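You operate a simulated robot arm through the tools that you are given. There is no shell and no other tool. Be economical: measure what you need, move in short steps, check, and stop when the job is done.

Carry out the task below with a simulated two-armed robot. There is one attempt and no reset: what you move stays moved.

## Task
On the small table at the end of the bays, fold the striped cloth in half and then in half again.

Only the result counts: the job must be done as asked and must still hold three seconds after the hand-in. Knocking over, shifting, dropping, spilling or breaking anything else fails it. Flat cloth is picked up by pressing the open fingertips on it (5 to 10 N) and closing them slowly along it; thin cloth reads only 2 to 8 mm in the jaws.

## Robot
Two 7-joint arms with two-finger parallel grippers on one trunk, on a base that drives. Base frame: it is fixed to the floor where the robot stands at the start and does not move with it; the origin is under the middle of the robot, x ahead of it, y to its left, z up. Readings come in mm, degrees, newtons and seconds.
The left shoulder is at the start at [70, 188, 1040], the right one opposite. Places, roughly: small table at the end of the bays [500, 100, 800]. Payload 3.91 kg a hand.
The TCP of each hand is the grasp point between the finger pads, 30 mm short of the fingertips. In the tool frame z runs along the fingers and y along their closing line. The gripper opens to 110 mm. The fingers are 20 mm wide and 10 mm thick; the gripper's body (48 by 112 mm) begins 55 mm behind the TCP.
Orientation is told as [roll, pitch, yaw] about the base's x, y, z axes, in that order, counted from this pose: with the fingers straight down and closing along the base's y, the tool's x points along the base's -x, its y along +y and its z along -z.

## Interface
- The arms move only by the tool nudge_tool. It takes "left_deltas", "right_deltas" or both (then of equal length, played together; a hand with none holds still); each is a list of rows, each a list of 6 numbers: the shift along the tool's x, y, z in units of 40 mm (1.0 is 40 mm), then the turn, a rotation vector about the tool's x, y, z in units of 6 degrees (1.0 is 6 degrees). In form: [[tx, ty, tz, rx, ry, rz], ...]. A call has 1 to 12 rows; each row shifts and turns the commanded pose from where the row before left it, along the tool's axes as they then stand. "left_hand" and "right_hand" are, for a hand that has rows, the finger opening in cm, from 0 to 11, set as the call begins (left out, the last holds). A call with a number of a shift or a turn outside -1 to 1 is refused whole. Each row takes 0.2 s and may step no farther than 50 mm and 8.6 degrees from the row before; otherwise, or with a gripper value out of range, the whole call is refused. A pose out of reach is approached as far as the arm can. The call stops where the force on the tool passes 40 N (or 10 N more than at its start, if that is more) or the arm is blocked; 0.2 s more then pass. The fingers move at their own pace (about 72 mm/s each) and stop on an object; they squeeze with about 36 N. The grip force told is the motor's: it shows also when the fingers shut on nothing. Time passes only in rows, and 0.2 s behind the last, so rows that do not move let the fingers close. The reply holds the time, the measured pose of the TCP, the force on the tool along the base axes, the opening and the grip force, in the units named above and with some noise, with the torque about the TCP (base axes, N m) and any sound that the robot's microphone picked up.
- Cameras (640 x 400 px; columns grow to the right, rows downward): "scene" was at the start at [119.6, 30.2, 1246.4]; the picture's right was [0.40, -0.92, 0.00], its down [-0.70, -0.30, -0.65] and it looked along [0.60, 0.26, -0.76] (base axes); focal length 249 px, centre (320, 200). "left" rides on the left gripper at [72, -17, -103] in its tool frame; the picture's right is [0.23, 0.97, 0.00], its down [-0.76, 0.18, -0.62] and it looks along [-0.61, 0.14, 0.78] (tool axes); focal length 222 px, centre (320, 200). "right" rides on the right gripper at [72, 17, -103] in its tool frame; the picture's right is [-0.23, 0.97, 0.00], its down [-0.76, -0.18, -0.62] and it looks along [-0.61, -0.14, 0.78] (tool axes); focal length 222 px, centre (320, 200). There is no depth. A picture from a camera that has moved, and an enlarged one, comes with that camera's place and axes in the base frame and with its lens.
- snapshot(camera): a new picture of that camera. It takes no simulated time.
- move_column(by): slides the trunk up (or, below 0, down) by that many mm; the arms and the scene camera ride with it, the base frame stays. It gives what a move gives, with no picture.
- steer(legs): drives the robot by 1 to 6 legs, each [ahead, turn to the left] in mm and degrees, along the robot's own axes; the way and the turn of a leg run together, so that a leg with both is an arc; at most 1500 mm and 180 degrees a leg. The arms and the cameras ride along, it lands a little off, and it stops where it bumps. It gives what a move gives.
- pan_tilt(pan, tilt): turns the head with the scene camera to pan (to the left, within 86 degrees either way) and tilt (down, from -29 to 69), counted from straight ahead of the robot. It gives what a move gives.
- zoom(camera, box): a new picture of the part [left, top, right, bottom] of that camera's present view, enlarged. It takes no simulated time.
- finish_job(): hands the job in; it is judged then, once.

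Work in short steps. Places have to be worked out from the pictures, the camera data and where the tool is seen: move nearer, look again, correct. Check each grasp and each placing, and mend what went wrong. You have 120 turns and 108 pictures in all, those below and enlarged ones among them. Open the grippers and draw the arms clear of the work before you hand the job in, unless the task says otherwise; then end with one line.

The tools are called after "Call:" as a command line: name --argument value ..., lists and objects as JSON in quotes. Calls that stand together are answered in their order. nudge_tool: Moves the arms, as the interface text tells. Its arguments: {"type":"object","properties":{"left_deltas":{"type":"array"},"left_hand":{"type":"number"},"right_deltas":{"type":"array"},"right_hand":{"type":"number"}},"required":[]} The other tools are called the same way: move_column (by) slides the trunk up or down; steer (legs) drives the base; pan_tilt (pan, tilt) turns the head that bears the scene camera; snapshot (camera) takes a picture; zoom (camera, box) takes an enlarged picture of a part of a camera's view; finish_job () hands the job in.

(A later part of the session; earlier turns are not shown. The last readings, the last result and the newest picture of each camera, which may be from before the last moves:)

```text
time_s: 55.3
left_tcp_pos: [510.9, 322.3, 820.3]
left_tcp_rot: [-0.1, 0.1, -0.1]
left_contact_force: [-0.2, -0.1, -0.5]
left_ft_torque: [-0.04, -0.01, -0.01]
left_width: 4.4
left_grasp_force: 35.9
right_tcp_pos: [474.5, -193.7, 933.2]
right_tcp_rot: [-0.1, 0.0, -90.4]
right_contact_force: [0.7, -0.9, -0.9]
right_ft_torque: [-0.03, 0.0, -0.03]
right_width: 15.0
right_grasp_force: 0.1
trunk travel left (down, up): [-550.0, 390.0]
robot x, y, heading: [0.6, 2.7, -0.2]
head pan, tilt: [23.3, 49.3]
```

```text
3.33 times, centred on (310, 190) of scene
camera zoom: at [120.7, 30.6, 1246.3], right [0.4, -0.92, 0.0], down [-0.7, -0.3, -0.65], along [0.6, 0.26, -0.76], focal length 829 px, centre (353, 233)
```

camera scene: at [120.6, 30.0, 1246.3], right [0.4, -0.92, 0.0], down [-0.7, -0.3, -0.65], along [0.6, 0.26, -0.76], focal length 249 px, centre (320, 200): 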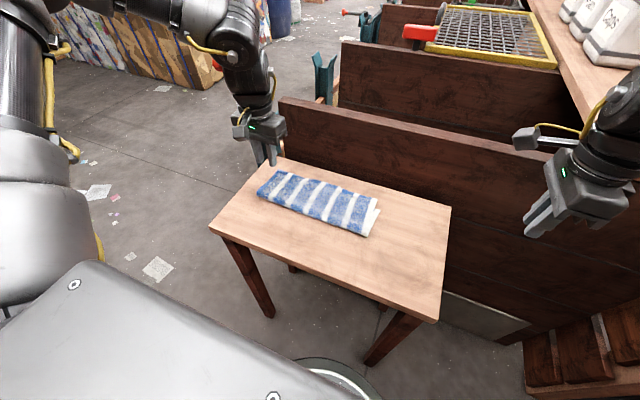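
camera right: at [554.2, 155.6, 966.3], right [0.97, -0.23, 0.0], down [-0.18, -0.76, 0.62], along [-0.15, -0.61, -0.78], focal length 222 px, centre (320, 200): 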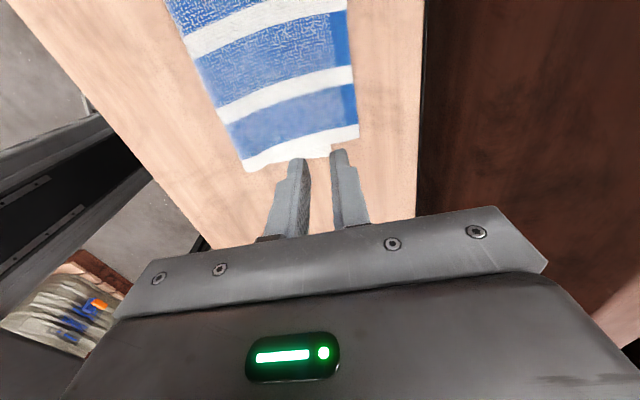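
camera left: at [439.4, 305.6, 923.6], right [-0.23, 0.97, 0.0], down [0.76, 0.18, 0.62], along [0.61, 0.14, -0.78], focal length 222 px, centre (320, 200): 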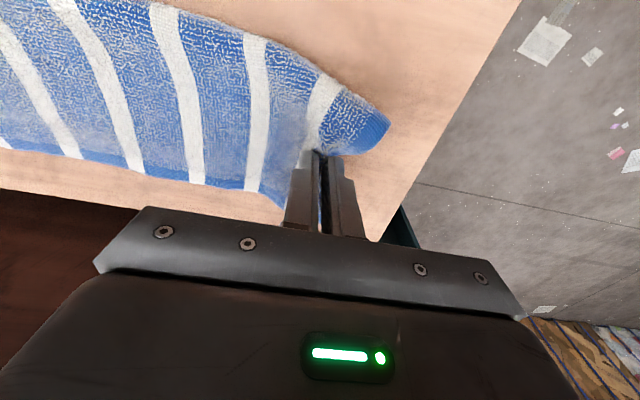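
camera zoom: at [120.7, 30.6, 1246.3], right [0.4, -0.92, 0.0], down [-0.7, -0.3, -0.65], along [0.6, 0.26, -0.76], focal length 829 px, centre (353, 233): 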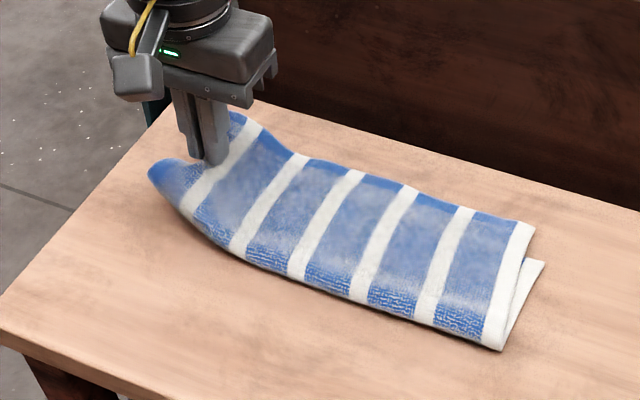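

No bottom layer shows left on the table so far. I'll lift further along the arc and check again.

Call:
nudge_tool --left_deltas '[[0, -0.5, -0.6, 0, 0, 0], [0, -0.6, -0.5, 0, 0, 0], [0, 0, 0, 0, 0, 0]]'

Call:
snapshot --camera "left"

Call:
zoom --camera "scene" --box '[220, 130, 400, 250]'

```text
time_s: 56.1
left_tcp_pos: [512.4, 278.8, 865.0]
left_tcp_rot: [-0.1, 0.0, -0.1]
left_contact_force: [-0.7, -0.3, 0.4]
left_ft_torque: [-0.01, 0.02, 0.0]
left_width: 4.5
left_grasp_force: 36.0
right_tcp_pos: [473.7, -194.2, 931.9]
right_tcp_rot: [-0.1, 0.0, -90.2]
right_contact_force: [-0.2, 0.0, 0.1]
right_ft_torque: [-0.01, -0.03, -0.02]
right_width: 14.9
right_grasp_force: 0.0
trunk travel left (down, up): [-550.0, 390.0]
robot x, y, heading: [1.2, 2.3, 0.1]
head pan, tilt: [23.3, 49.3]
```

```text
51 pictures are left
camera left: at [439.7, 261.5, 968.9], right [-0.23, 0.97, 0.0], down [0.76, 0.18, 0.62], along [0.61, 0.14, -0.78], focal length 222 px, centre (320, 200)
```

left: 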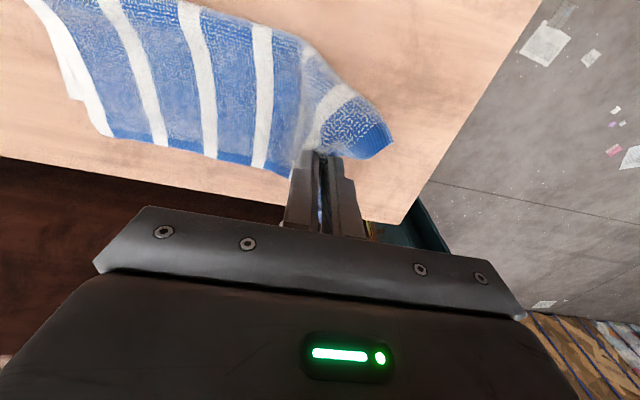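

```text
3.33 times, centred on (310, 190) of scene
camera zoom: at [120.0, 30.4, 1246.4], right [0.4, -0.92, 0.0], down [-0.7, -0.3, -0.65], along [0.6, 0.26, -0.76], focal length 829 px, centre (353, 233)
```

zoom: 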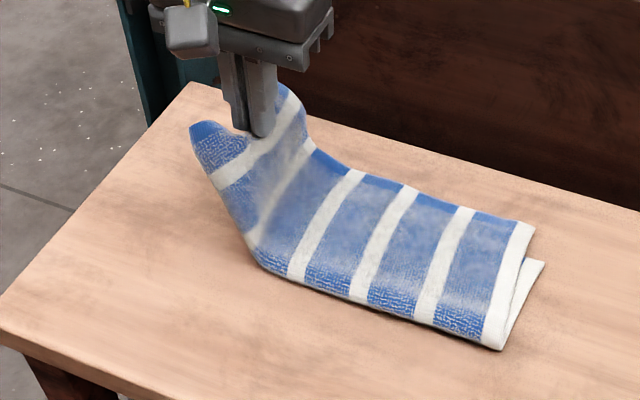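

Both layers are lifted together. I'll carry the end over the fold line (y≈206) on a slack arc, pausing before the descent.

Call:
nudge_tool --left_deltas '[[0, -0.75, -0.375, 0, 0, 0], [0, -0.75, -0.2, 0, 0, 0], [0, -0.75, 0, 0, 0, 0], [0, -0.75, 0.25, 0, 0, 0], [0, -0.7, 0.45, 0, 0, 0], [0, 0, 0, 0, 0, 0]]'

Call:
snapshot --camera "left"

Call:
zoom --camera "scene" --box '[240, 130, 420, 250]'

```text
time_s: 57.5
left_tcp_pos: [473.2, 224.6, 868.4]
left_tcp_rot: [-0.3, 0.0, -0.2]
left_contact_force: [-0.8, 0.2, 0.2]
left_ft_torque: [-0.01, 0.01, 0.0]
left_width: 4.5
left_grasp_force: 36.4
left hand out of reach, approached as far as the arm can: row 2, 3, 4, 5
right_tcp_pos: [474.9, -194.8, 933.0]
right_tcp_rot: [0.1, 0.0, -90.3]
right_contact_force: [-0.9, 0.4, -0.5]
right_ft_torque: [-0.01, 0.05, -0.02]
right_width: 15.1
right_grasp_force: 0.0
trunk travel left (down, up): [-550.0, 390.0]
robot x, y, heading: [-0.5, -2.6, 0.1]
head pan, tilt: [23.3, 49.3]
```

```text
49 pictures are left
camera left: at [400.4, 207.9, 972.9], right [-0.23, 0.97, 0.0], down [0.76, 0.18, 0.62], along [0.61, 0.14, -0.78], focal length 222 px, centre (320, 200)
```

left: 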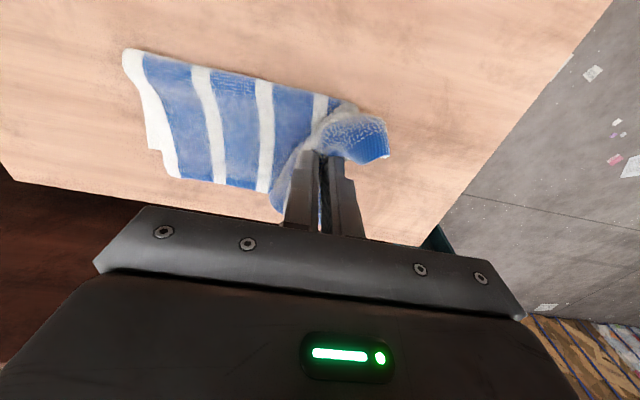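

```text
3.33 times, centred on (330, 190) of scene
camera zoom: at [120.5, 30.0, 1246.4], right [0.4, -0.92, 0.0], down [-0.7, -0.3, -0.65], along [0.6, 0.26, -0.76], focal length 829 px, centre (287, 233)
```

zoom: 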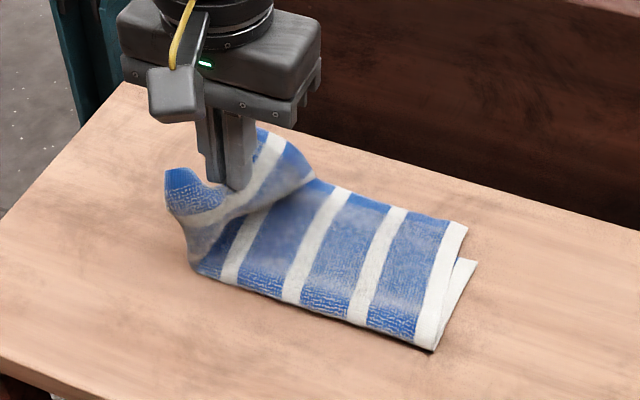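

The left arm ran out of joint range at y≈225 and drifted in x. Turning the base to the right sweeps the hand along the same arc: 16.5° takes it to about (517,81). I'll do the first half now and straighten the wrist yaw.

Call:
steer --legs '[[0, -8]]'

Call:
nudge_tool --left_deltas '[[0, 0, 0.2, 0, 0, -0.7], [0, 0, 0.2, 0, 0, -0.6], [0, 0, 0, 0, 0, 0]]'

Call:
snapshot --camera "scene"

Call:
snapshot --camera "left"

```text
time_s: 58.5
left_tcp_pos: [499.6, 157.6, 869.8]
left_tcp_rot: [-0.2, 0.1, -8.2]
left_contact_force: [0.6, -0.4, -0.2]
left_ft_torque: [-0.01, -0.04, 0.07]
left_width: 4.2
left_grasp_force: 36.2
right_tcp_pos: [441.0, -258.6, 931.8]
right_tcp_rot: [0.0, 0.1, -98.3]
right_contact_force: [-0.3, -0.9, 0.2]
right_ft_torque: [0.04, 0.01, 0.0]
right_width: 15.1
right_grasp_force: 0.1
trunk travel left (down, up): [-550.0, 390.0]
robot x, y, heading: [0.9, -1.9, -7.9]
head pan, tilt: [23.3, 49.3]
```

```text
time_s: 59.3
left_tcp_pos: [528.1, 171.3, 858.1]
left_tcp_rot: [-0.3, 0.0, -0.5]
left_contact_force: [-0.8, -0.4, 1.0]
left_ft_torque: [0.0, -0.04, -0.06]
left_width: 4.4
left_grasp_force: 36.1
left hand out of reach, approached as far as the arm can: row 1, 2
right_tcp_pos: [442.2, -258.7, 931.2]
right_tcp_rot: [0.1, 0.0, -98.2]
right_contact_force: [-0.2, -0.5, -0.6]
right_ft_torque: [0.03, 0.03, -0.02]
right_width: 15.4
right_grasp_force: 0.0
trunk travel left (down, up): [-550.0, 390.0]
robot x, y, heading: [-0.8, 1.8, -8.0]
head pan, tilt: [23.3, 49.3]
```

```text
47 pictures are left
camera scene: at [123.1, 13.0, 1246.4], right [0.27, -0.96, 0.0], down [-0.73, -0.2, -0.65], along [0.63, 0.17, -0.76], focal length 249 px, centre (320, 200)
```

scene: 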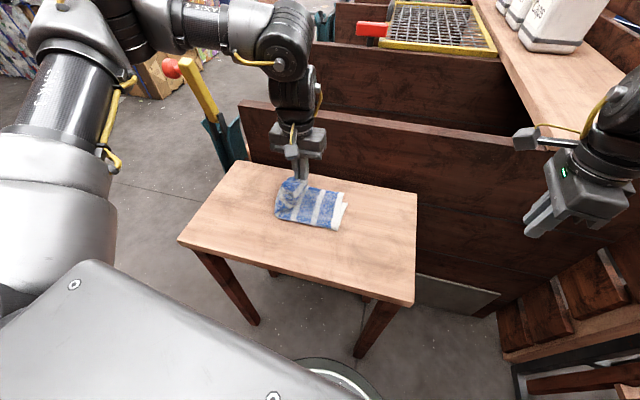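

```text
46 pictures are left
camera left: at [456.4, 155.5, 961.8], right [-0.22, 0.98, -0.01], down [0.76, 0.18, 0.62], along [0.61, 0.13, -0.78], focal length 222 px, centre (320, 200)
```

left: 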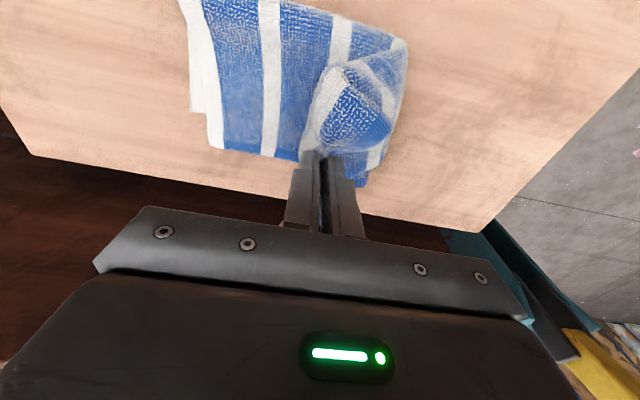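

Straightening the yaw pushed the hand outward, so the arm is at a joint limit that eases with longer reach. I'll try moving inward in y with slightly more reach and a lower height, keeping yaw as it is.

Call:
nudge_tool --left_deltas '[[-0.4, -0.1, 0, 0, 0, 0.3], [-0.1, -0.5, 0.1, 0, 0, 0.3], [0, -0.5, 0.2, 0, 0, 0.2], [0, 0, 0, 0, 0, 0]]'

```text
time_s: 60.3
left_tcp_pos: [528.6, 167.9, 856.0]
left_tcp_rot: [-0.5, -0.2, -5.0]
left_contact_force: [0.6, 0.1, 0.0]
left_ft_torque: [0.03, 0.01, 0.03]
left_width: 4.6
left_grasp_force: 36.4
left hand out of reach, approached as far as the arm can: row 1, 2, 3
right_tcp_pos: [443.1, -258.9, 932.4]
right_tcp_rot: [0.1, 0.1, -98.3]
right_contact_force: [0.0, 0.0, -0.8]
right_ft_torque: [-0.02, 0.0, 0.01]
right_width: 14.9
right_grasp_force: 0.1
trunk travel left (down, up): [-550.0, 390.0]
robot x, y, heading: [-1.9, -0.9, -7.9]
head pan, tilt: [23.3, 49.3]
```

Nudges stay stuck here, but the base and column can carry the hand. I'll lower the trunk 25 mm and turn right 5° more.

Call:
move_column --by -25

Call:
steer --legs '[[0, -5]]'

Call:
snapshot --camera "left"

Call:
zoom --camera "scene" --box '[160, 120, 400, 270]'

```text
time_s: 61.0
left_tcp_pos: [528.1, 168.1, 830.1]
left_tcp_rot: [-0.4, -0.1, -5.1]
left_contact_force: [-1.0, 0.5, -1.3]
left_ft_torque: [-0.02, 0.01, 0.01]
left_width: 4.0
left_grasp_force: 36.1
right_tcp_pos: [441.5, -258.1, 907.0]
right_tcp_rot: [-0.1, 0.0, -98.3]
right_contact_force: [0.8, -0.6, -0.7]
right_ft_torque: [0.0, -0.01, -0.03]
right_width: 14.8
right_grasp_force: 0.0
trunk travel left (down, up): [-525.0, 415.0]
robot x, y, heading: [0.3, 0.7, -7.9]
head pan, tilt: [23.3, 49.3]
```

```text
time_s: 61.9
left_tcp_pos: [540.9, 120.5, 829.8]
left_tcp_rot: [-0.4, 0.0, -10.1]
left_contact_force: [0.2, 0.0, 0.4]
left_ft_torque: [0.0, 0.0, 0.07]
left_width: 4.5
left_grasp_force: 36.4
right_tcp_pos: [417.9, -297.1, 907.2]
right_tcp_rot: [-0.1, 0.1, -103.3]
right_contact_force: [0.0, -0.4, 0.9]
right_ft_torque: [0.04, -0.04, -0.01]
right_width: 14.9
right_grasp_force: 0.1
trunk travel left (down, up): [-525.0, 415.0]
robot x, y, heading: [1.8, 0.6, -12.8]
head pan, tilt: [23.3, 49.3]
```

```text
45 pictures are left
camera left: at [466.6, 117.5, 934.2], right [-0.05, 1.0, -0.01], down [0.78, 0.05, 0.62], along [0.62, 0.03, -0.78], focal length 222 px, centre (320, 200)
```

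left: 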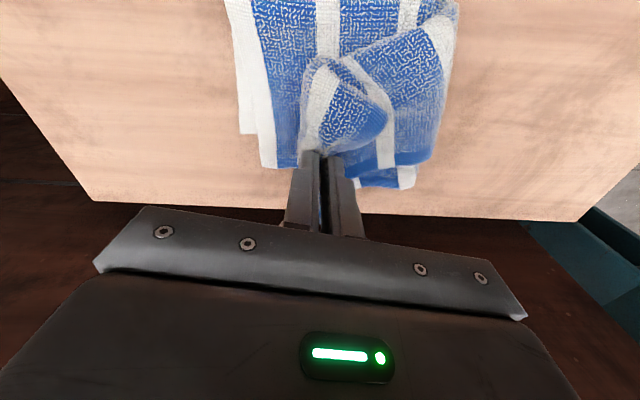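

```text
2.67 times, centred on (280, 195) of scene
camera zoom: at [123.9, 1.2, 1221.4], right [0.18, -0.98, 0.0], down [-0.75, -0.14, -0.65], along [0.64, 0.12, -0.76], focal length 663 px, centre (427, 213)
```

zoom: 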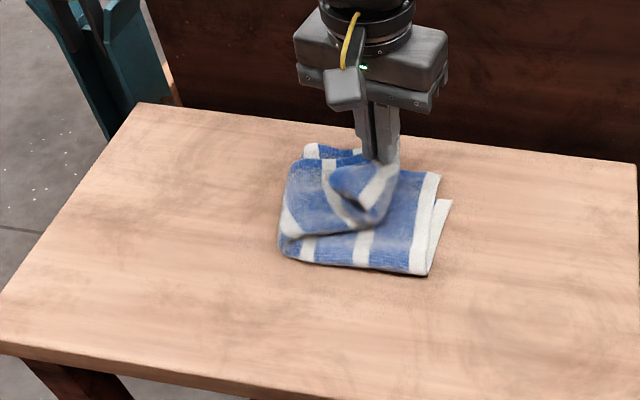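

The flap is skewed because the hand is about 30 mm too far in x. I'll drive back 35 mm, lower 18 mm, then finish the turn by 4.5°.

Call:
steer --legs '[[-35, 0]]'

Call:
move_column --by -15

Call:
steer --legs '[[0, -4.5]]'

Call:
snapshot --camera "left"

Call:
zoom --camera "scene" --box '[140, 120, 380, 270]'

```text
time_s: 62.7
left_tcp_pos: [506.8, 131.1, 831.4]
left_tcp_rot: [-0.4, -0.1, -10.2]
left_contact_force: [-0.5, -0.7, -0.2]
left_ft_torque: [-0.04, -0.02, 0.04]
left_width: 4.3
left_grasp_force: 36.1
right_tcp_pos: [384.4, -287.7, 908.8]
right_tcp_rot: [-0.1, 0.0, -103.3]
right_contact_force: [0.4, 0.4, -0.2]
right_ft_torque: [-0.01, -0.01, 0.0]
right_width: 15.1
right_grasp_force: 0.1
trunk travel left (down, up): [-525.0, 415.0]
robot x, y, heading: [-32.6, 4.7, -12.9]
head pan, tilt: [23.3, 49.3]
```

```text
time_s: 63.4
left_tcp_pos: [506.7, 130.0, 815.9]
left_tcp_rot: [-0.4, -0.1, -10.1]
left_contact_force: [1.0, -0.1, 0.1]
left_ft_torque: [-0.03, 0.01, 0.09]
left_width: 4.2
left_grasp_force: 36.0
right_tcp_pos: [384.9, -288.2, 892.4]
right_tcp_rot: [0.1, 0.0, -103.3]
right_contact_force: [0.0, 0.1, -0.1]
right_ft_torque: [-0.07, -0.01, 0.01]
right_width: 14.9
right_grasp_force: 0.1
trunk travel left (down, up): [-510.0, 430.0]
robot x, y, heading: [-35.1, 10.5, -13.1]
head pan, tilt: [23.3, 49.3]
```

```text
time_s: 64.2
left_tcp_pos: [515.1, 86.6, 814.4]
left_tcp_rot: [-0.3, -0.1, -14.5]
left_contact_force: [-0.4, -0.1, 0.9]
left_ft_torque: [-0.03, 0.01, 0.06]
left_width: 4.2
left_grasp_force: 36.0
right_tcp_pos: [358.6, -322.1, 892.1]
right_tcp_rot: [-0.1, 0.1, -107.9]
right_contact_force: [0.2, -0.4, 0.3]
right_ft_torque: [0.03, 0.01, 0.0]
right_width: 14.8
right_grasp_force: 0.0
trunk travel left (down, up): [-510.0, 430.0]
robot x, y, heading: [-34.8, 11.2, -17.4]
head pan, tilt: [23.3, 49.3]
```

```text
43 pictures are left
camera left: at [440.4, 88.3, 919.2], right [0.03, 1.0, -0.01], down [0.78, -0.02, 0.62], along [0.62, -0.02, -0.78], focal length 222 px, centre (320, 200)
```

left: 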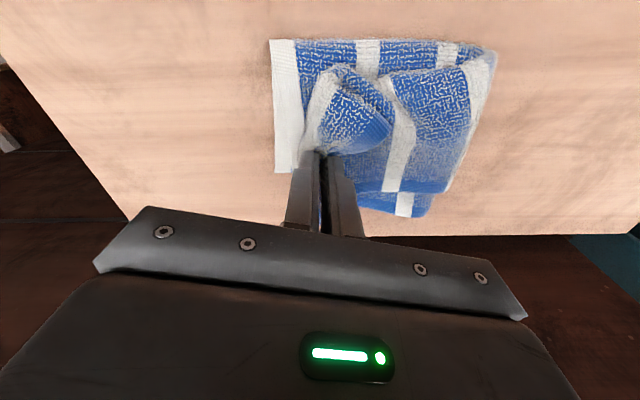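

```text
2.67 times, centred on (260, 195) of scene
camera zoom: at [89.6, -0.8, 1206.4], right [0.1, -0.99, 0.0], down [-0.75, -0.08, -0.65], along [0.65, 0.07, -0.76], focal length 663 px, centre (480, 213)
```

zoom: 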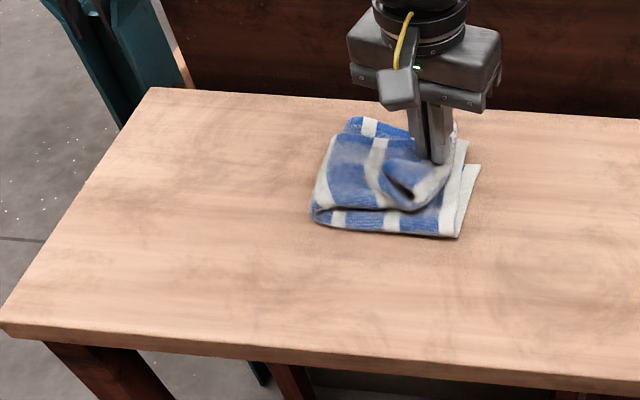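

The end is nearly over the right edge, slightly skewed. I'll lower to the stack, release and lift to see how it settles.

Call:
move_column --by -14

Call:
nudge_tool --left_deltas '[[0, 0, 0, 0, 0, 0], [0, 0, 0, 0, 0, 0], [0, 0, 0, 0, 0, 0]]' --left_hand 1.6

Call:
move_column --by 80

Call:
snapshot --camera "left"

Call:
zoom --camera "scene" --box '[140, 120, 380, 270]'

```text
time_s: 64.9
left_tcp_pos: [514.2, 87.0, 802.0]
left_tcp_rot: [-0.5, -0.3, -14.5]
left_contact_force: [1.0, -1.0, 2.9]
left_ft_torque: [-0.01, -0.02, 0.03]
left_width: 3.5
left_grasp_force: 35.6
right_tcp_pos: [358.9, -321.5, 878.4]
right_tcp_rot: [0.0, 0.1, -107.8]
right_contact_force: [-0.4, -0.3, 0.4]
right_ft_torque: [0.0, 0.01, -0.01]
right_width: 15.3
right_grasp_force: 0.0
trunk travel left (down, up): [-496.0, 444.0]
robot x, y, heading: [-36.1, 6.8, -17.2]
head pan, tilt: [23.3, 49.3]
```

```text
time_s: 65.7
left_tcp_pos: [514.5, 85.6, 801.1]
left_tcp_rot: [-0.5, -0.2, -14.5]
left_contact_force: [0.5, 0.0, 1.6]
left_ft_torque: [-0.02, 0.04, -0.01]
left_width: 15.2
left_grasp_force: 0.1
right_tcp_pos: [359.8, -320.6, 877.4]
right_tcp_rot: [-0.1, 0.0, -107.8]
right_contact_force: [0.4, 0.7, 0.4]
right_ft_torque: [0.0, -0.02, 0.0]
right_width: 15.1
right_grasp_force: 0.0
trunk travel left (down, up): [-496.0, 444.0]
robot x, y, heading: [-30.5, 11.1, -17.2]
head pan, tilt: [23.3, 49.3]
```

```text
time_s: 66.8
left_tcp_pos: [515.2, 85.6, 882.4]
left_tcp_rot: [-0.4, -0.1, -14.6]
left_contact_force: [-0.4, -0.2, 0.2]
left_ft_torque: [-0.02, -0.03, 0.02]
left_width: 16.1
left_grasp_force: 0.0
right_tcp_pos: [359.0, -321.0, 957.7]
right_tcp_rot: [-0.1, -0.1, -107.8]
right_contact_force: [0.9, 0.3, 0.3]
right_ft_torque: [0.03, 0.02, 0.02]
right_width: 15.2
right_grasp_force: 0.0
trunk travel left (down, up): [-576.0, 364.0]
robot x, y, heading: [-31.9, 6.6, -17.4]
head pan, tilt: [23.3, 49.3]
```

```text
41 pictures are left
camera left: at [440.9, 88.8, 984.8], right [0.03, 1.0, -0.01], down [0.78, -0.02, 0.62], along [0.62, -0.02, -0.78], focal length 222 px, centre (320, 200)
```

left: 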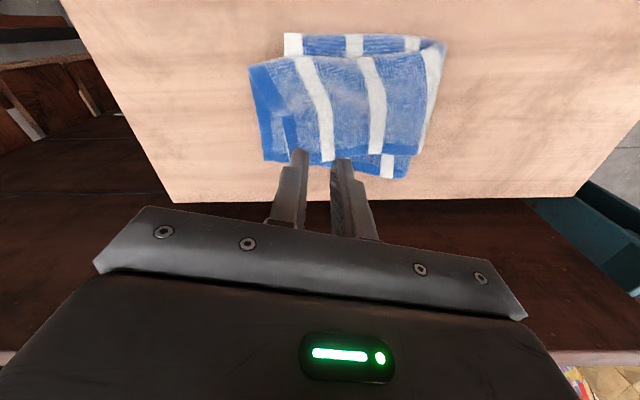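

```text
2.67 times, centred on (260, 195) of scene
camera zoom: at [90.2, -0.2, 1272.3], right [0.1, -0.99, 0.0], down [-0.75, -0.08, -0.65], along [0.65, 0.07, -0.76], focal length 663 px, centre (480, 213)
```

zoom: 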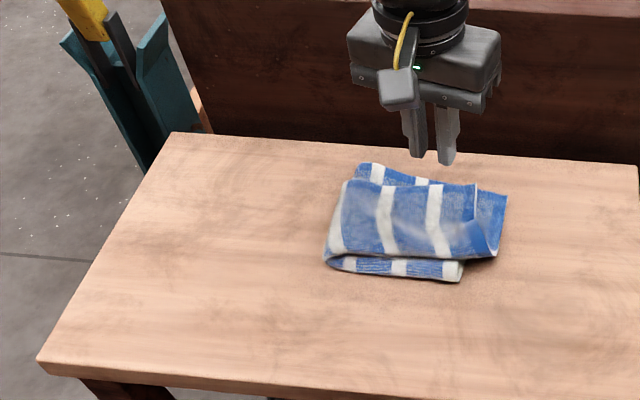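

The flap overshoots the right edge by about 33 mm: it ends near y≈26 against 59, with the crease at y≈190 where it should be 207. The overhanging part can be pinched on its own, so I'll turn back and use the right hand to pull it 33 mm to the left.

Call:
steer --legs '[[0, 17.4], [33, 0]]'

Call:
nudge_tool --left_deltas '[[0, 0.8, -0.5, 0, 0, 0], [0, 0.9, 0, 0, 0, 0], [0, 0.9, 0, 0, 0, 0], [0, 0.9, 0, 0, 0, 0], [0, 0.9, 0, 0, 0, 0], [0, 0, 0, 0, 0, 0], [0, 0, 0, 0, 0, 0], [0, 0, 0, 0, 0, 0], [0, 0, 0, 0, 0, 0], [0, 0, 0, 0, 0, 0], [0, 0, 0, 0, 0, 0], [0, 0, 0, 0, 0, 0]]' --right_deltas '[[0, 0, 0, 0, 0, -1], [0, 0, 0, 0, 0, -1], [0, 0, 0, 0, 0, -1], [0, 0, 0, 0, 0, -1], [0, 0, 0, 0, 0, -1], [0, 0, 0, 0, 0, -1], [0, 0, 0, 0, 0, -1], [0, 0, 0, 0, 0, -1], [0, 0, 0, 0, 0, -1], [0, 0, 0, 0, 0, -1], [0, 0, 0, 0, 0, -1], [0, 0, 0, 0, 0, -1]]'

Call:
snapshot --camera "scene"

```text
time_s: 68.7
left_tcp_pos: [497.1, 246.8, 882.4]
left_tcp_rot: [-0.4, -0.3, 2.8]
left_contact_force: [-0.3, 0.1, -0.2]
left_ft_torque: [0.01, -0.02, -0.02]
left_width: 15.9
left_grasp_force: 0.0
right_tcp_pos: [470.2, -187.7, 960.1]
right_tcp_rot: [0.2, 0.1, -90.4]
right_contact_force: [-0.4, 0.0, 0.8]
right_ft_torque: [0.0, -0.02, 0.01]
right_width: 14.9
right_grasp_force: 0.0
trunk travel left (down, up): [-576.0, 364.0]
robot x, y, heading: [3.6, 5.9, -0.1]
head pan, tilt: [23.3, 49.3]
```

```text
time_s: 71.3
left_tcp_pos: [491.8, 422.0, 900.5]
left_tcp_rot: [-0.4, -0.1, 2.8]
left_contact_force: [0.1, -0.4, -0.3]
left_ft_torque: [-0.02, 0.02, 0.04]
left_width: 16.1
left_grasp_force: 0.1
right_tcp_pos: [473.2, -186.7, 957.3]
right_tcp_rot: [0.0, 0.0, -18.3]
right_contact_force: [0.0, 0.1, -0.1]
right_ft_torque: [0.0, -0.02, -0.06]
right_width: 14.9
right_grasp_force: 0.1
trunk travel left (down, up): [-576.0, 364.0]
robot x, y, heading: [2.3, 5.4, -0.2]
head pan, tilt: [23.3, 49.3]
```

```text
39 pictures are left
camera scene: at [119.6, 37.7, 1272.4], right [0.39, -0.92, 0.0], down [-0.7, -0.3, -0.65], along [0.6, 0.26, -0.76], focal length 249 px, centre (320, 200)
```

scene: 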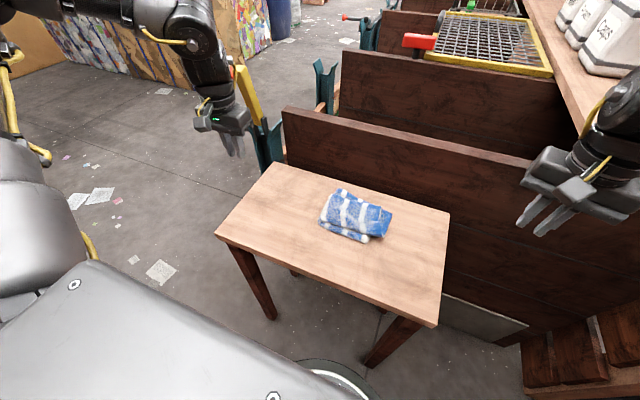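

Now a closer look at the cloth before I place the right hand.

Call:
zoom --camera "scene" --box '[300, 170, 412, 240]'

```text
5.71 times, centred on (356, 205) of scene
camera zoom: at [119.6, 37.7, 1272.4], right [0.39, -0.92, 0.0], down [-0.7, -0.3, -0.65], along [0.6, 0.26, -0.76], focal length 1422 px, centre (114, 171)
```

zoom: 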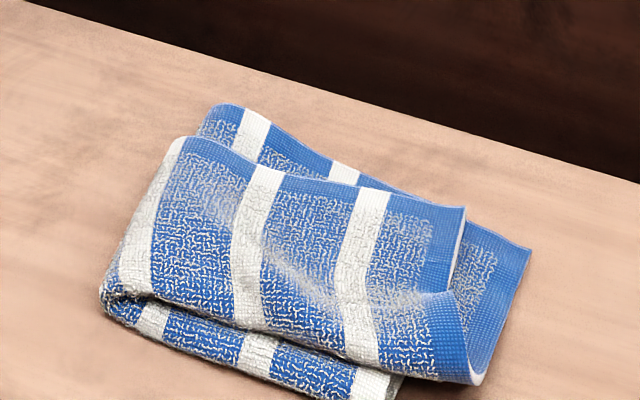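

The flap is pinchable near x≈495, y≈38, beyond the bottom strip's edge at y≈58. I'll straighten the right wrist to 0° and bring it above that point with 2 cm jaws.

Call:
nudge_tool --right_deltas '[[0, 0, 0, 0, 0, -1], [0, 0, 0, 0, 0, -1], [0, 0, 0, 0, 0, -1], [-0.09, 0.938, 0.417, 0, 0, 0], [-0.09, 0.938, 0.417, 0, 0, 0], [-0.09, 0.938, 0.417, 0, 0, 0], [-0.09, 0.938, 0.417, 0, 0, 0], [-0.09, 0.938, 0.417, 0, 0, 0], [-0.09, 0.938, 0.417, 0, 0, 0], [0, 0, 0, 0, 0, 0]]' --right_hand 2.0

Call:
snapshot --camera "right"

```text
time_s: 73.5
left_tcp_pos: [490.7, 422.2, 901.1]
left_tcp_rot: [-0.4, -0.1, 2.7]
left_contact_force: [-0.1, -0.1, 0.1]
left_ft_torque: [0.01, 0.04, 0.0]
left_width: 16.0
left_grasp_force: 0.1
right_tcp_pos: [479.0, 56.8, 856.3]
right_tcp_rot: [0.1, 0.0, -0.4]
right_contact_force: [-0.1, 0.7, -0.6]
right_ft_torque: [-0.01, 0.0, 0.02]
right_width: 20.0
right_grasp_force: 0.0
right hand out of reach, approached as far as the arm can: row 3
trunk travel left (down, up): [-576.0, 364.0]
robot x, y, heading: [0.0, 10.6, -0.1]
head pan, tilt: [23.3, 49.3]
```

```text
37 pictures are left
camera right: at [408.0, 74.0, 959.3], right [0.23, 0.97, 0.0], down [0.76, -0.18, 0.62], along [0.61, -0.14, -0.78], focal length 222 px, centre (320, 200)
```

right: 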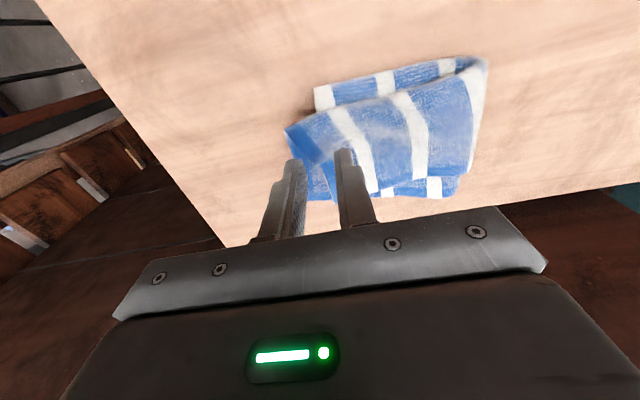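

The view agrees with my estimate, with the flap's near corner at about (473,28). I'll shift to (495,38) and descend.

Call:
nudge_tool --right_deltas '[[-0.4, -0.47, 0.3, 0, 0, 0], [0, 0, 0.6, 0, 0, 0], [0, 0, 0.6, 0, 0, 0], [0, 0, 0, 0, 0, 0]]'

Call:
snapshot --camera "right"

```text
time_s: 74.5
left_tcp_pos: [490.1, 423.4, 900.8]
left_tcp_rot: [-0.4, -0.2, 2.8]
left_contact_force: [0.2, 0.2, -0.4]
left_ft_torque: [-0.02, -0.03, -0.02]
left_width: 16.0
left_grasp_force: 0.1
right_tcp_pos: [496.3, 38.3, 794.7]
right_tcp_rot: [0.1, 0.0, -0.4]
right_contact_force: [-0.6, -0.6, 0.8]
right_ft_torque: [0.01, -0.04, -0.01]
right_width: 20.0
right_grasp_force: 0.4
trunk travel left (down, up): [-576.0, 364.0]
robot x, y, heading: [0.8, 8.8, 0.1]
head pan, tilt: [23.3, 49.3]
```

```text
36 pictures are left
camera right: at [425.0, 56.8, 898.6], right [0.23, 0.97, 0.0], down [0.76, -0.18, 0.62], along [0.61, -0.15, -0.78], focal length 222 px, centre (320, 200)
```

right: 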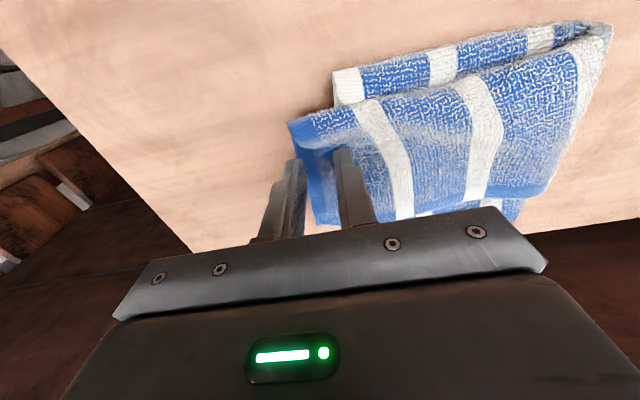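

The outer finger is at the flap's end and the inner one is on it. I'll lower to press.

Call:
nudge_tool --right_deltas '[[0, 0.08, 0.1, 0, 0, 0], [0, 0, 0.08, 0, 0, 0], [0, 0, 0.04, 0, 0, 0], [0, 0, 0, 0, 0, 0]]'

```text
time_s: 75.5
left_tcp_pos: [489.3, 423.7, 901.6]
left_tcp_rot: [-0.4, -0.3, 2.7]
left_contact_force: [-0.8, 0.2, -0.1]
left_ft_torque: [0.02, -0.01, 0.01]
left_width: 15.9
left_grasp_force: 0.1
right_tcp_pos: [496.3, 40.8, 787.7]
right_tcp_rot: [0.1, -0.1, -0.5]
right_contact_force: [3.4, 0.7, 14.9]
right_ft_torque: [0.3, -0.08, -0.11]
right_width: 20.2
right_grasp_force: 0.1
trunk travel left (down, up): [-576.0, 364.0]
robot x, y, heading: [4.0, 6.6, 0.1]
head pan, tilt: [23.3, 49.3]
```

It reads 15 N, mostly on the inner finger. I'll ease up slightly and close slowly.

Call:
nudge_tool --right_deltas '[[0, 0, -0.01, 0, 0, 0], [0, 0, 0, 0, 0, 0]]' --right_hand 1.6

Call:
nudge_tool --right_deltas '[[0, 0, 0, 0, 0, 0], [0, 0, 0, 0, 0, 0]]' --right_hand 1.1

Call:
nudge_tool --right_deltas '[[0, 0, 0, 0, 0, 0], [0, 0, 0, 0, 0, 0], [0, 0, 0, 0, 0, 0]]' --right_hand 0

Call:
snapshot --camera "right"

```text
time_s: 76.1
left_tcp_pos: [490.3, 422.9, 902.0]
left_tcp_rot: [-0.4, -0.1, 2.7]
left_contact_force: [0.4, -0.4, 0.0]
left_ft_torque: [0.0, 0.0, 0.02]
left_width: 16.1
left_grasp_force: 0.1
right_tcp_pos: [494.8, 43.2, 788.7]
right_tcp_rot: [0.0, -0.2, -0.4]
right_contact_force: [4.3, 3.5, 16.2]
right_ft_torque: [0.38, -0.11, -0.13]
right_width: 17.2
right_grasp_force: 1.4
trunk travel left (down, up): [-576.0, 364.0]
robot x, y, heading: [-1.0, 9.9, -0.0]
head pan, tilt: [23.3, 49.3]
```

```text
time_s: 76.7
left_tcp_pos: [489.4, 423.4, 900.7]
left_tcp_rot: [-0.3, -0.2, 2.8]
left_contact_force: [0.5, 1.1, 0.5]
left_ft_torque: [-0.03, 0.0, 0.0]
left_width: 16.0
left_grasp_force: 0.1
right_tcp_pos: [495.1, 41.8, 788.8]
right_tcp_rot: [0.0, 0.1, -0.4]
right_contact_force: [0.0, 0.4, 15.6]
right_ft_torque: [0.25, 0.01, -0.01]
right_width: 11.0
right_grasp_force: 0.0
trunk travel left (down, up): [-576.0, 364.0]
robot x, y, heading: [-1.7, 4.4, -0.3]
head pan, tilt: [23.3, 49.3]
```

```text
time_s: 77.5
left_tcp_pos: [489.7, 424.0, 901.5]
left_tcp_rot: [-0.4, -0.2, 2.8]
left_contact_force: [0.3, -0.2, 0.4]
left_ft_torque: [0.02, -0.01, 0.0]
left_width: 16.3
left_grasp_force: 0.1
right_tcp_pos: [495.7, 41.8, 788.0]
right_tcp_rot: [0.1, 0.0, -0.4]
right_contact_force: [-1.4, 3.5, 10.7]
right_ft_torque: [0.21, 0.0, 0.07]
right_width: 1.2
right_grasp_force: 35.4
trunk travel left (down, up): [-576.0, 364.0]
robot x, y, heading: [-4.6, 3.1, 0.2]
head pan, tilt: [23.3, 49.3]
```

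```text
35 pictures are left
camera right: at [423.1, 60.1, 890.9], right [0.23, 0.97, 0.0], down [0.76, -0.18, 0.62], along [0.61, -0.15, -0.78], focal length 222 px, centre (320, 200)
```

right: 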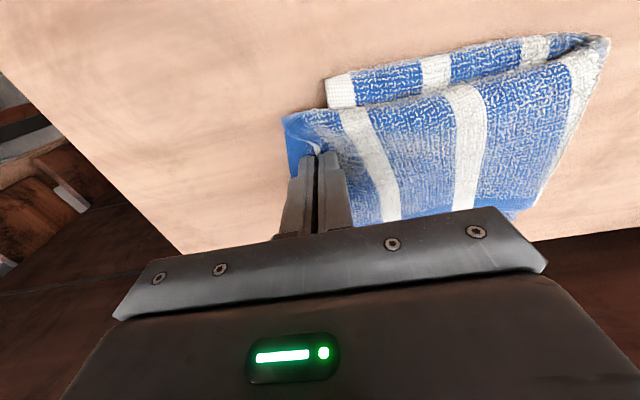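

The width is only 1.2 mm, so it caught just an edge thread of the upper layer. A wide two-point press-and-drag will be more even. I'll release, lift, turn the right wrist to −90° and open to 6 cm, so both fingertips press the flap's end along x.

Call:
nudge_tool --right_deltas '[[0, 0, 0, 0, 0, 0], [0, 0, -0.4, 0, 0, 0], [-0.48, -0.25, -0.8, 0, 0, 0], [0, 0, 0, 0, 0, 1], [0, 0, 0, 0, 0, 1], [0, 0, 0, 0, 0, 1], [0, 0, 0, 0, 0, 1], [0, 0, 0, 0, 0, 1], [0, 0, 0, 0, 0, 1], [0, 0, 0, 0, 0, 1], [0, 0, 0, 0, 0, 1]]' --right_hand 2.0

Call:
nudge_tool --right_deltas '[[0, 0, 0, 0, 0, 1], [0, 0, 0, 0, 0, 1], [0, 0, 0, 0, 0, 1], [0, 0, 0, 0, 0, 1], [0, 0, 0, 0, 0, 1], [0, 0, 0, 0, 0, 1], [0, 0, 0, 0, 0, 1], [0, 0, 0, 0, 0, 0]]' --right_hand 6.0

Call:
snapshot --camera "right"

Call:
zoom --camera "scene" --box '[300, 160, 428, 240]'

```text
time_s: 79.9
left_tcp_pos: [491.3, 424.7, 900.6]
left_tcp_rot: [-0.4, 0.0, 2.8]
left_contact_force: [-0.6, 0.3, -0.6]
left_ft_torque: [0.0, 0.02, -0.03]
left_width: 16.1
left_grasp_force: 0.1
right_tcp_pos: [515.7, 32.3, 834.6]
right_tcp_rot: [-0.1, 0.1, -48.5]
right_contact_force: [0.1, 0.4, 0.0]
right_ft_torque: [-0.04, -0.02, -0.02]
right_width: 20.1
right_grasp_force: 0.1
trunk travel left (down, up): [-576.0, 364.0]
robot x, y, heading: [-4.4, 7.6, -0.0]
head pan, tilt: [23.3, 49.3]
```

```text
time_s: 81.7
left_tcp_pos: [490.3, 423.7, 900.7]
left_tcp_rot: [-0.5, -0.2, 2.8]
left_contact_force: [-0.4, 0.6, 0.0]
left_ft_torque: [0.0, -0.01, 0.0]
left_width: 16.3
left_grasp_force: 0.1
right_tcp_pos: [514.4, 30.9, 833.9]
right_tcp_rot: [0.0, 0.0, -90.5]
right_contact_force: [-0.1, 1.2, 0.5]
right_ft_torque: [0.01, -0.03, -0.05]
right_width: 60.1
right_grasp_force: 0.1
trunk travel left (down, up): [-576.0, 364.0]
robot x, y, heading: [-1.4, 7.7, 0.0]
head pan, tilt: [23.3, 49.3]
```

```text
34 pictures are left
camera right: at [533.0, 103.9, 938.5], right [0.97, -0.24, 0.0], down [-0.18, -0.76, 0.62], along [-0.15, -0.61, -0.78], focal length 222 px, centre (320, 200)
```

right: 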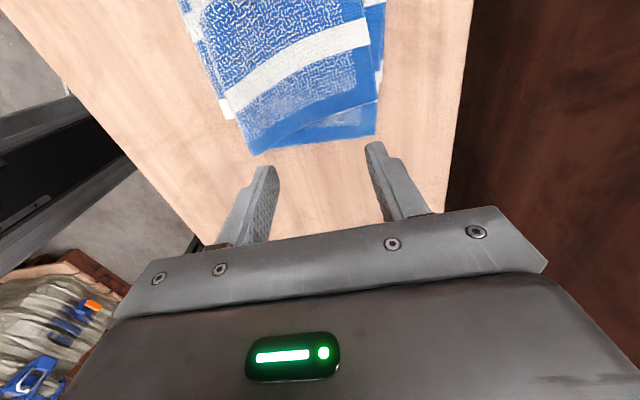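

```text
5.00 times, centred on (364, 200) of scene
camera zoom: at [119.6, 37.9, 1272.4], right [0.39, -0.92, 0.0], down [-0.7, -0.3, -0.65], along [0.6, 0.26, -0.76], focal length 1244 px, centre (100, 200)
```

zoom: 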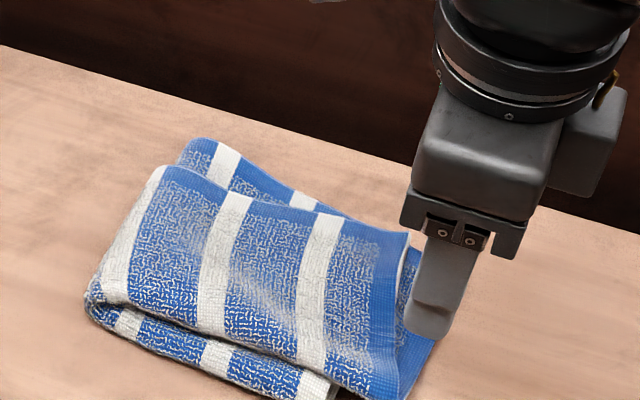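

The flap's end now lies squarely across x 454–562 at y≈24–30, about 35 mm past the bottom's edge at 60–65. I'll bring the two open fingertips down onto it at (508,42).

Call:
nudge_tool --right_deltas '[[0.28, -0.15, 0.3, 0, 0, 0], [0, 0, 0.5, 0, 0, 0], [0, 0, 0.3, 0, 0, 0], [0, 0, 0.05, 0, 0, 0], [0, 0, 0, 0, 0, 0]]'

```text
time_s: 82.9
left_tcp_pos: [490.6, 424.2, 900.6]
left_tcp_rot: [-0.4, -0.2, 2.7]
left_contact_force: [0.5, 0.2, -0.6]
left_ft_torque: [0.0, 0.0, 0.0]
left_width: 16.2
left_grasp_force: 0.1
right_tcp_pos: [509.6, 42.1, 789.8]
right_tcp_rot: [0.0, -0.1, -90.4]
right_contact_force: [-1.3, -0.3, 1.8]
right_ft_torque: [0.0, 0.03, 0.0]
right_width: 60.1
right_grasp_force: 0.1
trunk travel left (down, up): [-576.0, 364.0]
robot x, y, heading: [0.8, 9.2, 0.0]
head pan, tilt: [23.3, 49.3]
```

Light contact at 790. I'll press in about 2.5 mm more and drag slowly +y by 33 mm.

Call:
nudge_tool --right_deltas '[[0, 0, 0.05, 0, 0, 0], [0, 0, 0.04, 0, 0, 0], [0, 0, 0, 0, 0, 0]]'

Call:
nudge_tool --right_deltas '[[0.15, 0, 0, 0, 0, 0], [0.15, 0, 0, 0, 0, 0], [0.15, 0, -0.02, 0, 0, 0], [0.15, 0, -0.02, 0, 0, 0], [0.12, 0, -0.02, 0, 0, 0], [0.12, 0, 0, 0, 0, 0], [0, 0, 0, 0, 0, 0]]'

Call:
snapshot --camera "right"

Call:
zoom --camera "scene" --box '[300, 160, 428, 240]'

```text
time_s: 83.7
left_tcp_pos: [490.3, 423.8, 901.1]
left_tcp_rot: [-0.4, -0.1, 2.8]
left_contact_force: [-0.4, -0.3, -0.8]
left_ft_torque: [0.0, -0.03, -0.01]
left_width: 16.0
left_grasp_force: 0.0
right_tcp_pos: [507.8, 43.1, 786.4]
right_tcp_rot: [0.1, 0.0, -90.4]
right_contact_force: [1.2, 0.0, 8.3]
right_ft_torque: [0.05, -0.01, 0.03]
right_width: 59.8
right_grasp_force: 0.1
trunk travel left (down, up): [-576.0, 364.0]
robot x, y, heading: [1.9, 10.0, 0.1]
head pan, tilt: [23.3, 49.3]
```

```text
time_s: 85.3
left_tcp_pos: [489.9, 423.9, 901.2]
left_tcp_rot: [-0.4, -0.1, 2.8]
left_contact_force: [0.0, 0.4, -0.3]
left_ft_torque: [0.03, 0.0, 0.0]
left_width: 15.9
left_grasp_force: 0.1
right_tcp_pos: [507.6, 75.2, 788.2]
right_tcp_rot: [0.0, 0.0, -90.4]
right_contact_force: [-0.4, -0.5, 1.7]
right_ft_torque: [-0.01, 0.01, -0.01]
right_width: 59.8
right_grasp_force: 0.0
trunk travel left (down, up): [-576.0, 364.0]
robot x, y, heading: [-2.6, 6.3, -0.0]
head pan, tilt: [23.3, 49.3]
```

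```text
32 pictures are left
camera right: at [526.6, 149.3, 891.5], right [0.97, -0.23, 0.0], down [-0.18, -0.76, 0.62], along [-0.15, -0.61, -0.78], focal length 222 px, centre (320, 200)
```

right: 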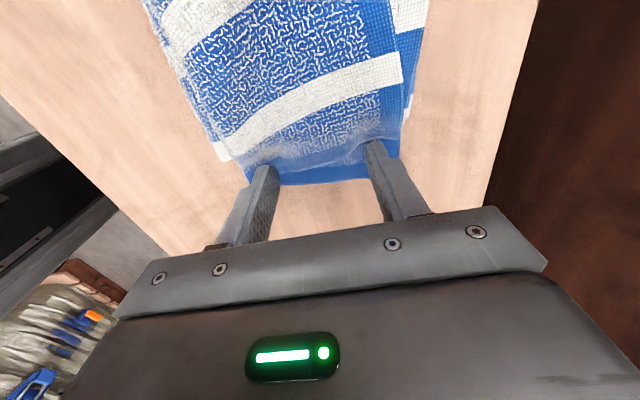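

```text
5.00 times, centred on (364, 200) of scene
camera zoom: at [119.4, 37.6, 1272.4], right [0.39, -0.92, 0.0], down [-0.7, -0.3, -0.65], along [0.6, 0.26, -0.76], focal length 1244 px, centre (100, 200)
```

zoom: 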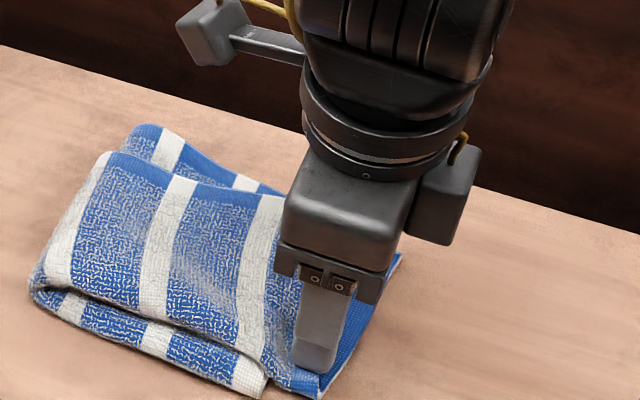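

The drag moved the whole stack 34 mm left with the overlap unchanged, so the top must be pinched and lifted. The flap's overhang is now y≈60–93. I'll raise, turn back to yaw 0, and pinch both flap layers near x≈483, where both are present.

Call:
nudge_tool --right_deltas '[[0, 0, -0.5, 0, 0, 0], [0, -0.6, -0.6, 0, 0, 0], [0, 0, 0, 0, 0, -1], [0, 0, 0, 0, 0, -1], [0, 0, 0, 0, 0, -1], [0, 0, 0, 0, 0, -1], [0, 0, 0, 0, 0, -1], [0, 0, 0, 0, 0, -1], [0, 0, 0, 0, 0, -1], [0, 0, 0, 0, 0, -1]]'

Call:
nudge_tool --right_deltas '[[0, 0, 0, 0, 0, -1], [0, 0, 0, 0, 0, -1], [0, 0, 0, 0, 0, -1], [0, 0, 0, 0, 0, -1], [0, 0, 0, 0, 0, -1], [0, 0, 0, 0, 0, -1], [0, 0, 0, 0, 0, -1], [0, 0, 0, 0, 0, 0]]' --right_hand 1.8

Call:
snapshot --camera "right"

Call:
zoom --camera "scene" --box '[290, 160, 418, 240]'

```text
time_s: 87.5
left_tcp_pos: [490.8, 424.0, 901.6]
left_tcp_rot: [-0.4, -0.1, 2.8]
left_contact_force: [0.4, 0.5, -0.2]
left_ft_torque: [-0.01, -0.06, -0.03]
left_width: 16.0
left_grasp_force: 0.1
right_tcp_pos: [485.7, 75.7, 830.0]
right_tcp_rot: [0.0, 0.0, -42.3]
right_contact_force: [-0.2, -0.4, 0.3]
right_ft_torque: [-0.03, -0.01, 0.02]
right_width: 60.0
right_grasp_force: 0.0
trunk travel left (down, up): [-576.0, 364.0]
robot x, y, heading: [2.1, 6.1, -0.0]
head pan, tilt: [23.3, 49.3]
```

```text
time_s: 89.3
left_tcp_pos: [489.8, 423.9, 900.6]
left_tcp_rot: [-0.4, -0.1, 2.9]
left_contact_force: [0.1, 0.0, 0.2]
left_ft_torque: [0.03, -0.01, -0.02]
left_width: 15.9
left_grasp_force: 0.0
right_tcp_pos: [484.5, 76.7, 830.8]
right_tcp_rot: [0.0, 0.0, -0.4]
right_contact_force: [0.2, -0.3, -1.3]
right_ft_torque: [0.01, -0.01, -0.01]
right_width: 17.9
right_grasp_force: 0.1
trunk travel left (down, up): [-576.0, 364.0]
robot x, y, heading: [0.9, 7.1, -0.0]
head pan, tilt: [23.3, 49.3]
```

```text
30 pictures are left
camera right: at [413.9, 94.7, 935.3], right [0.23, 0.97, 0.0], down [0.76, -0.18, 0.62], along [0.61, -0.14, -0.78], focal length 222 px, centre (320, 200)
```

right: 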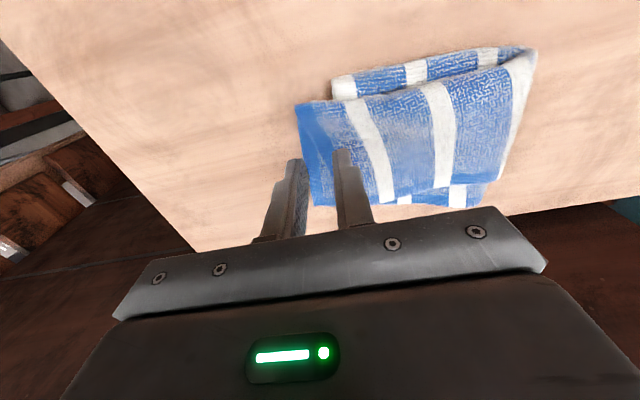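

```text
5.00 times, centred on (354, 200) of scene
camera zoom: at [119.7, 37.8, 1272.4], right [0.39, -0.92, 0.0], down [-0.7, -0.3, -0.65], along [0.6, 0.26, -0.76], focal length 1244 px, centre (150, 200)
```

zoom: 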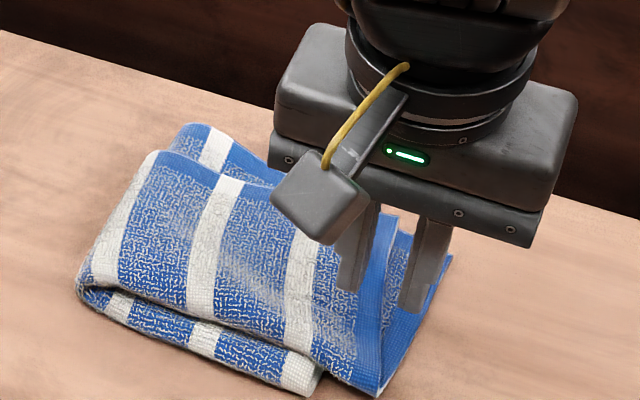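

The flap end is at y≈66 and the bottom's edge at y≈98. I'll shift to y≈82 and descend to press both flap layers.

Call:
nudge_tool --right_deltas '[[0.05, 0.14, 0.5, 0, 0, 0], [0, 0, 0.4, 0, 0, 0], [0, 0, 0.15, 0, 0, 0], [0, 0, 0.05, 0, 0, 0], [0, 0, 0, 0, 0, 0]]'

```text
time_s: 90.5
left_tcp_pos: [490.3, 423.2, 901.6]
left_tcp_rot: [-0.4, -0.1, 2.8]
left_contact_force: [0.2, -0.8, -0.1]
left_ft_torque: [-0.03, 0.0, 0.0]
left_width: 16.0
left_grasp_force: 0.1
right_tcp_pos: [481.7, 82.7, 789.4]
right_tcp_rot: [0.1, -0.1, -0.4]
right_contact_force: [2.5, 0.7, 10.8]
right_ft_torque: [0.21, -0.06, -0.06]
right_width: 18.1
right_grasp_force: 0.5
trunk travel left (down, up): [-576.0, 364.0]
robot x, y, heading: [4.0, 3.2, -0.1]
head pan, tilt: [23.3, 49.3]
```

The load is on the inner finger, which is over the four-layer part. I'll shift −y 5 mm and press a little more so both fingers bear.

Call:
nudge_tool --right_deltas '[[0, 0, -0.15, 0, 0, 0], [0, -0.13, 0, 0, 0, 0], [0, 0, 0.15, 0, 0, 0], [0, 0, 0.06, 0, 0, 0], [0, 0, 0, 0, 0, 0]]'

```text
time_s: 91.7
left_tcp_pos: [489.4, 423.8, 901.5]
left_tcp_rot: [-0.4, -0.2, 2.8]
left_contact_force: [0.6, 0.1, 0.1]
left_ft_torque: [0.02, -0.01, 0.0]
left_width: 16.2
left_grasp_force: 0.0
right_tcp_pos: [482.2, 77.8, 787.9]
right_tcp_rot: [0.2, -0.4, -0.5]
right_contact_force: [2.8, 0.9, 27.3]
right_ft_torque: [0.5, -0.13, -0.08]
right_width: 18.5
right_grasp_force: 1.0
trunk travel left (down, up): [-576.0, 364.0]
robot x, y, heading: [2.1, 6.6, 0.0]
head pan, tilt: [23.3, 49.3]
```

The inner finger still carries everything, so I'll back off slightly and roll the hand about 5° so the outer finger touches too.

Call:
nudge_tool --right_deltas '[[0, 0, -0.12, 0, 0, 0], [0, 0, 0, -0.9, 0, 0], [0, 0, 0.05, 0, 0, 0], [0, 0, 0, 0, 0, 0]]'

```text
time_s: 92.7
left_tcp_pos: [491.1, 423.2, 901.9]
left_tcp_rot: [-0.4, -0.1, 2.7]
left_contact_force: [0.2, 0.6, -0.2]
left_ft_torque: [0.0, 0.01, -0.02]
left_width: 16.1
left_grasp_force: 0.1
right_tcp_pos: [482.0, 76.8, 788.7]
right_tcp_rot: [5.5, -0.1, -0.4]
right_contact_force: [0.1, -1.3, 5.9]
right_ft_torque: [0.09, 0.02, -0.02]
right_width: 17.9
right_grasp_force: 0.0
trunk travel left (down, up): [-576.0, 364.0]
robot x, y, heading: [-2.1, 7.6, -0.2]
head pan, tilt: [23.3, 49.3]
```

It's still on the inner finger, so I'll add a bit more roll and press.

Call:
nudge_tool --right_deltas '[[0, 0, 0, -0.8, 0, 0], [0, 0, 0.05, 0, 0, 0], [0, 0, 0, 0, 0, 0]]'

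```text
time_s: 93.5
left_tcp_pos: [490.0, 422.9, 901.4]
left_tcp_rot: [-0.3, -0.1, 2.8]
left_contact_force: [-0.5, -0.2, 0.1]
left_ft_torque: [0.03, 0.01, 0.0]
left_width: 16.2
left_grasp_force: 0.0
right_tcp_pos: [482.0, 77.6, 785.4]
right_tcp_rot: [10.3, 0.0, -0.4]
right_contact_force: [-0.2, -0.8, 10.0]
right_ft_torque: [0.07, -0.01, 0.0]
right_width: 18.2
right_grasp_force: 0.2
trunk travel left (down, up): [-576.0, 364.0]
robot x, y, heading: [-0.1, 8.2, -0.6]
head pan, tilt: [23.3, 49.3]
```

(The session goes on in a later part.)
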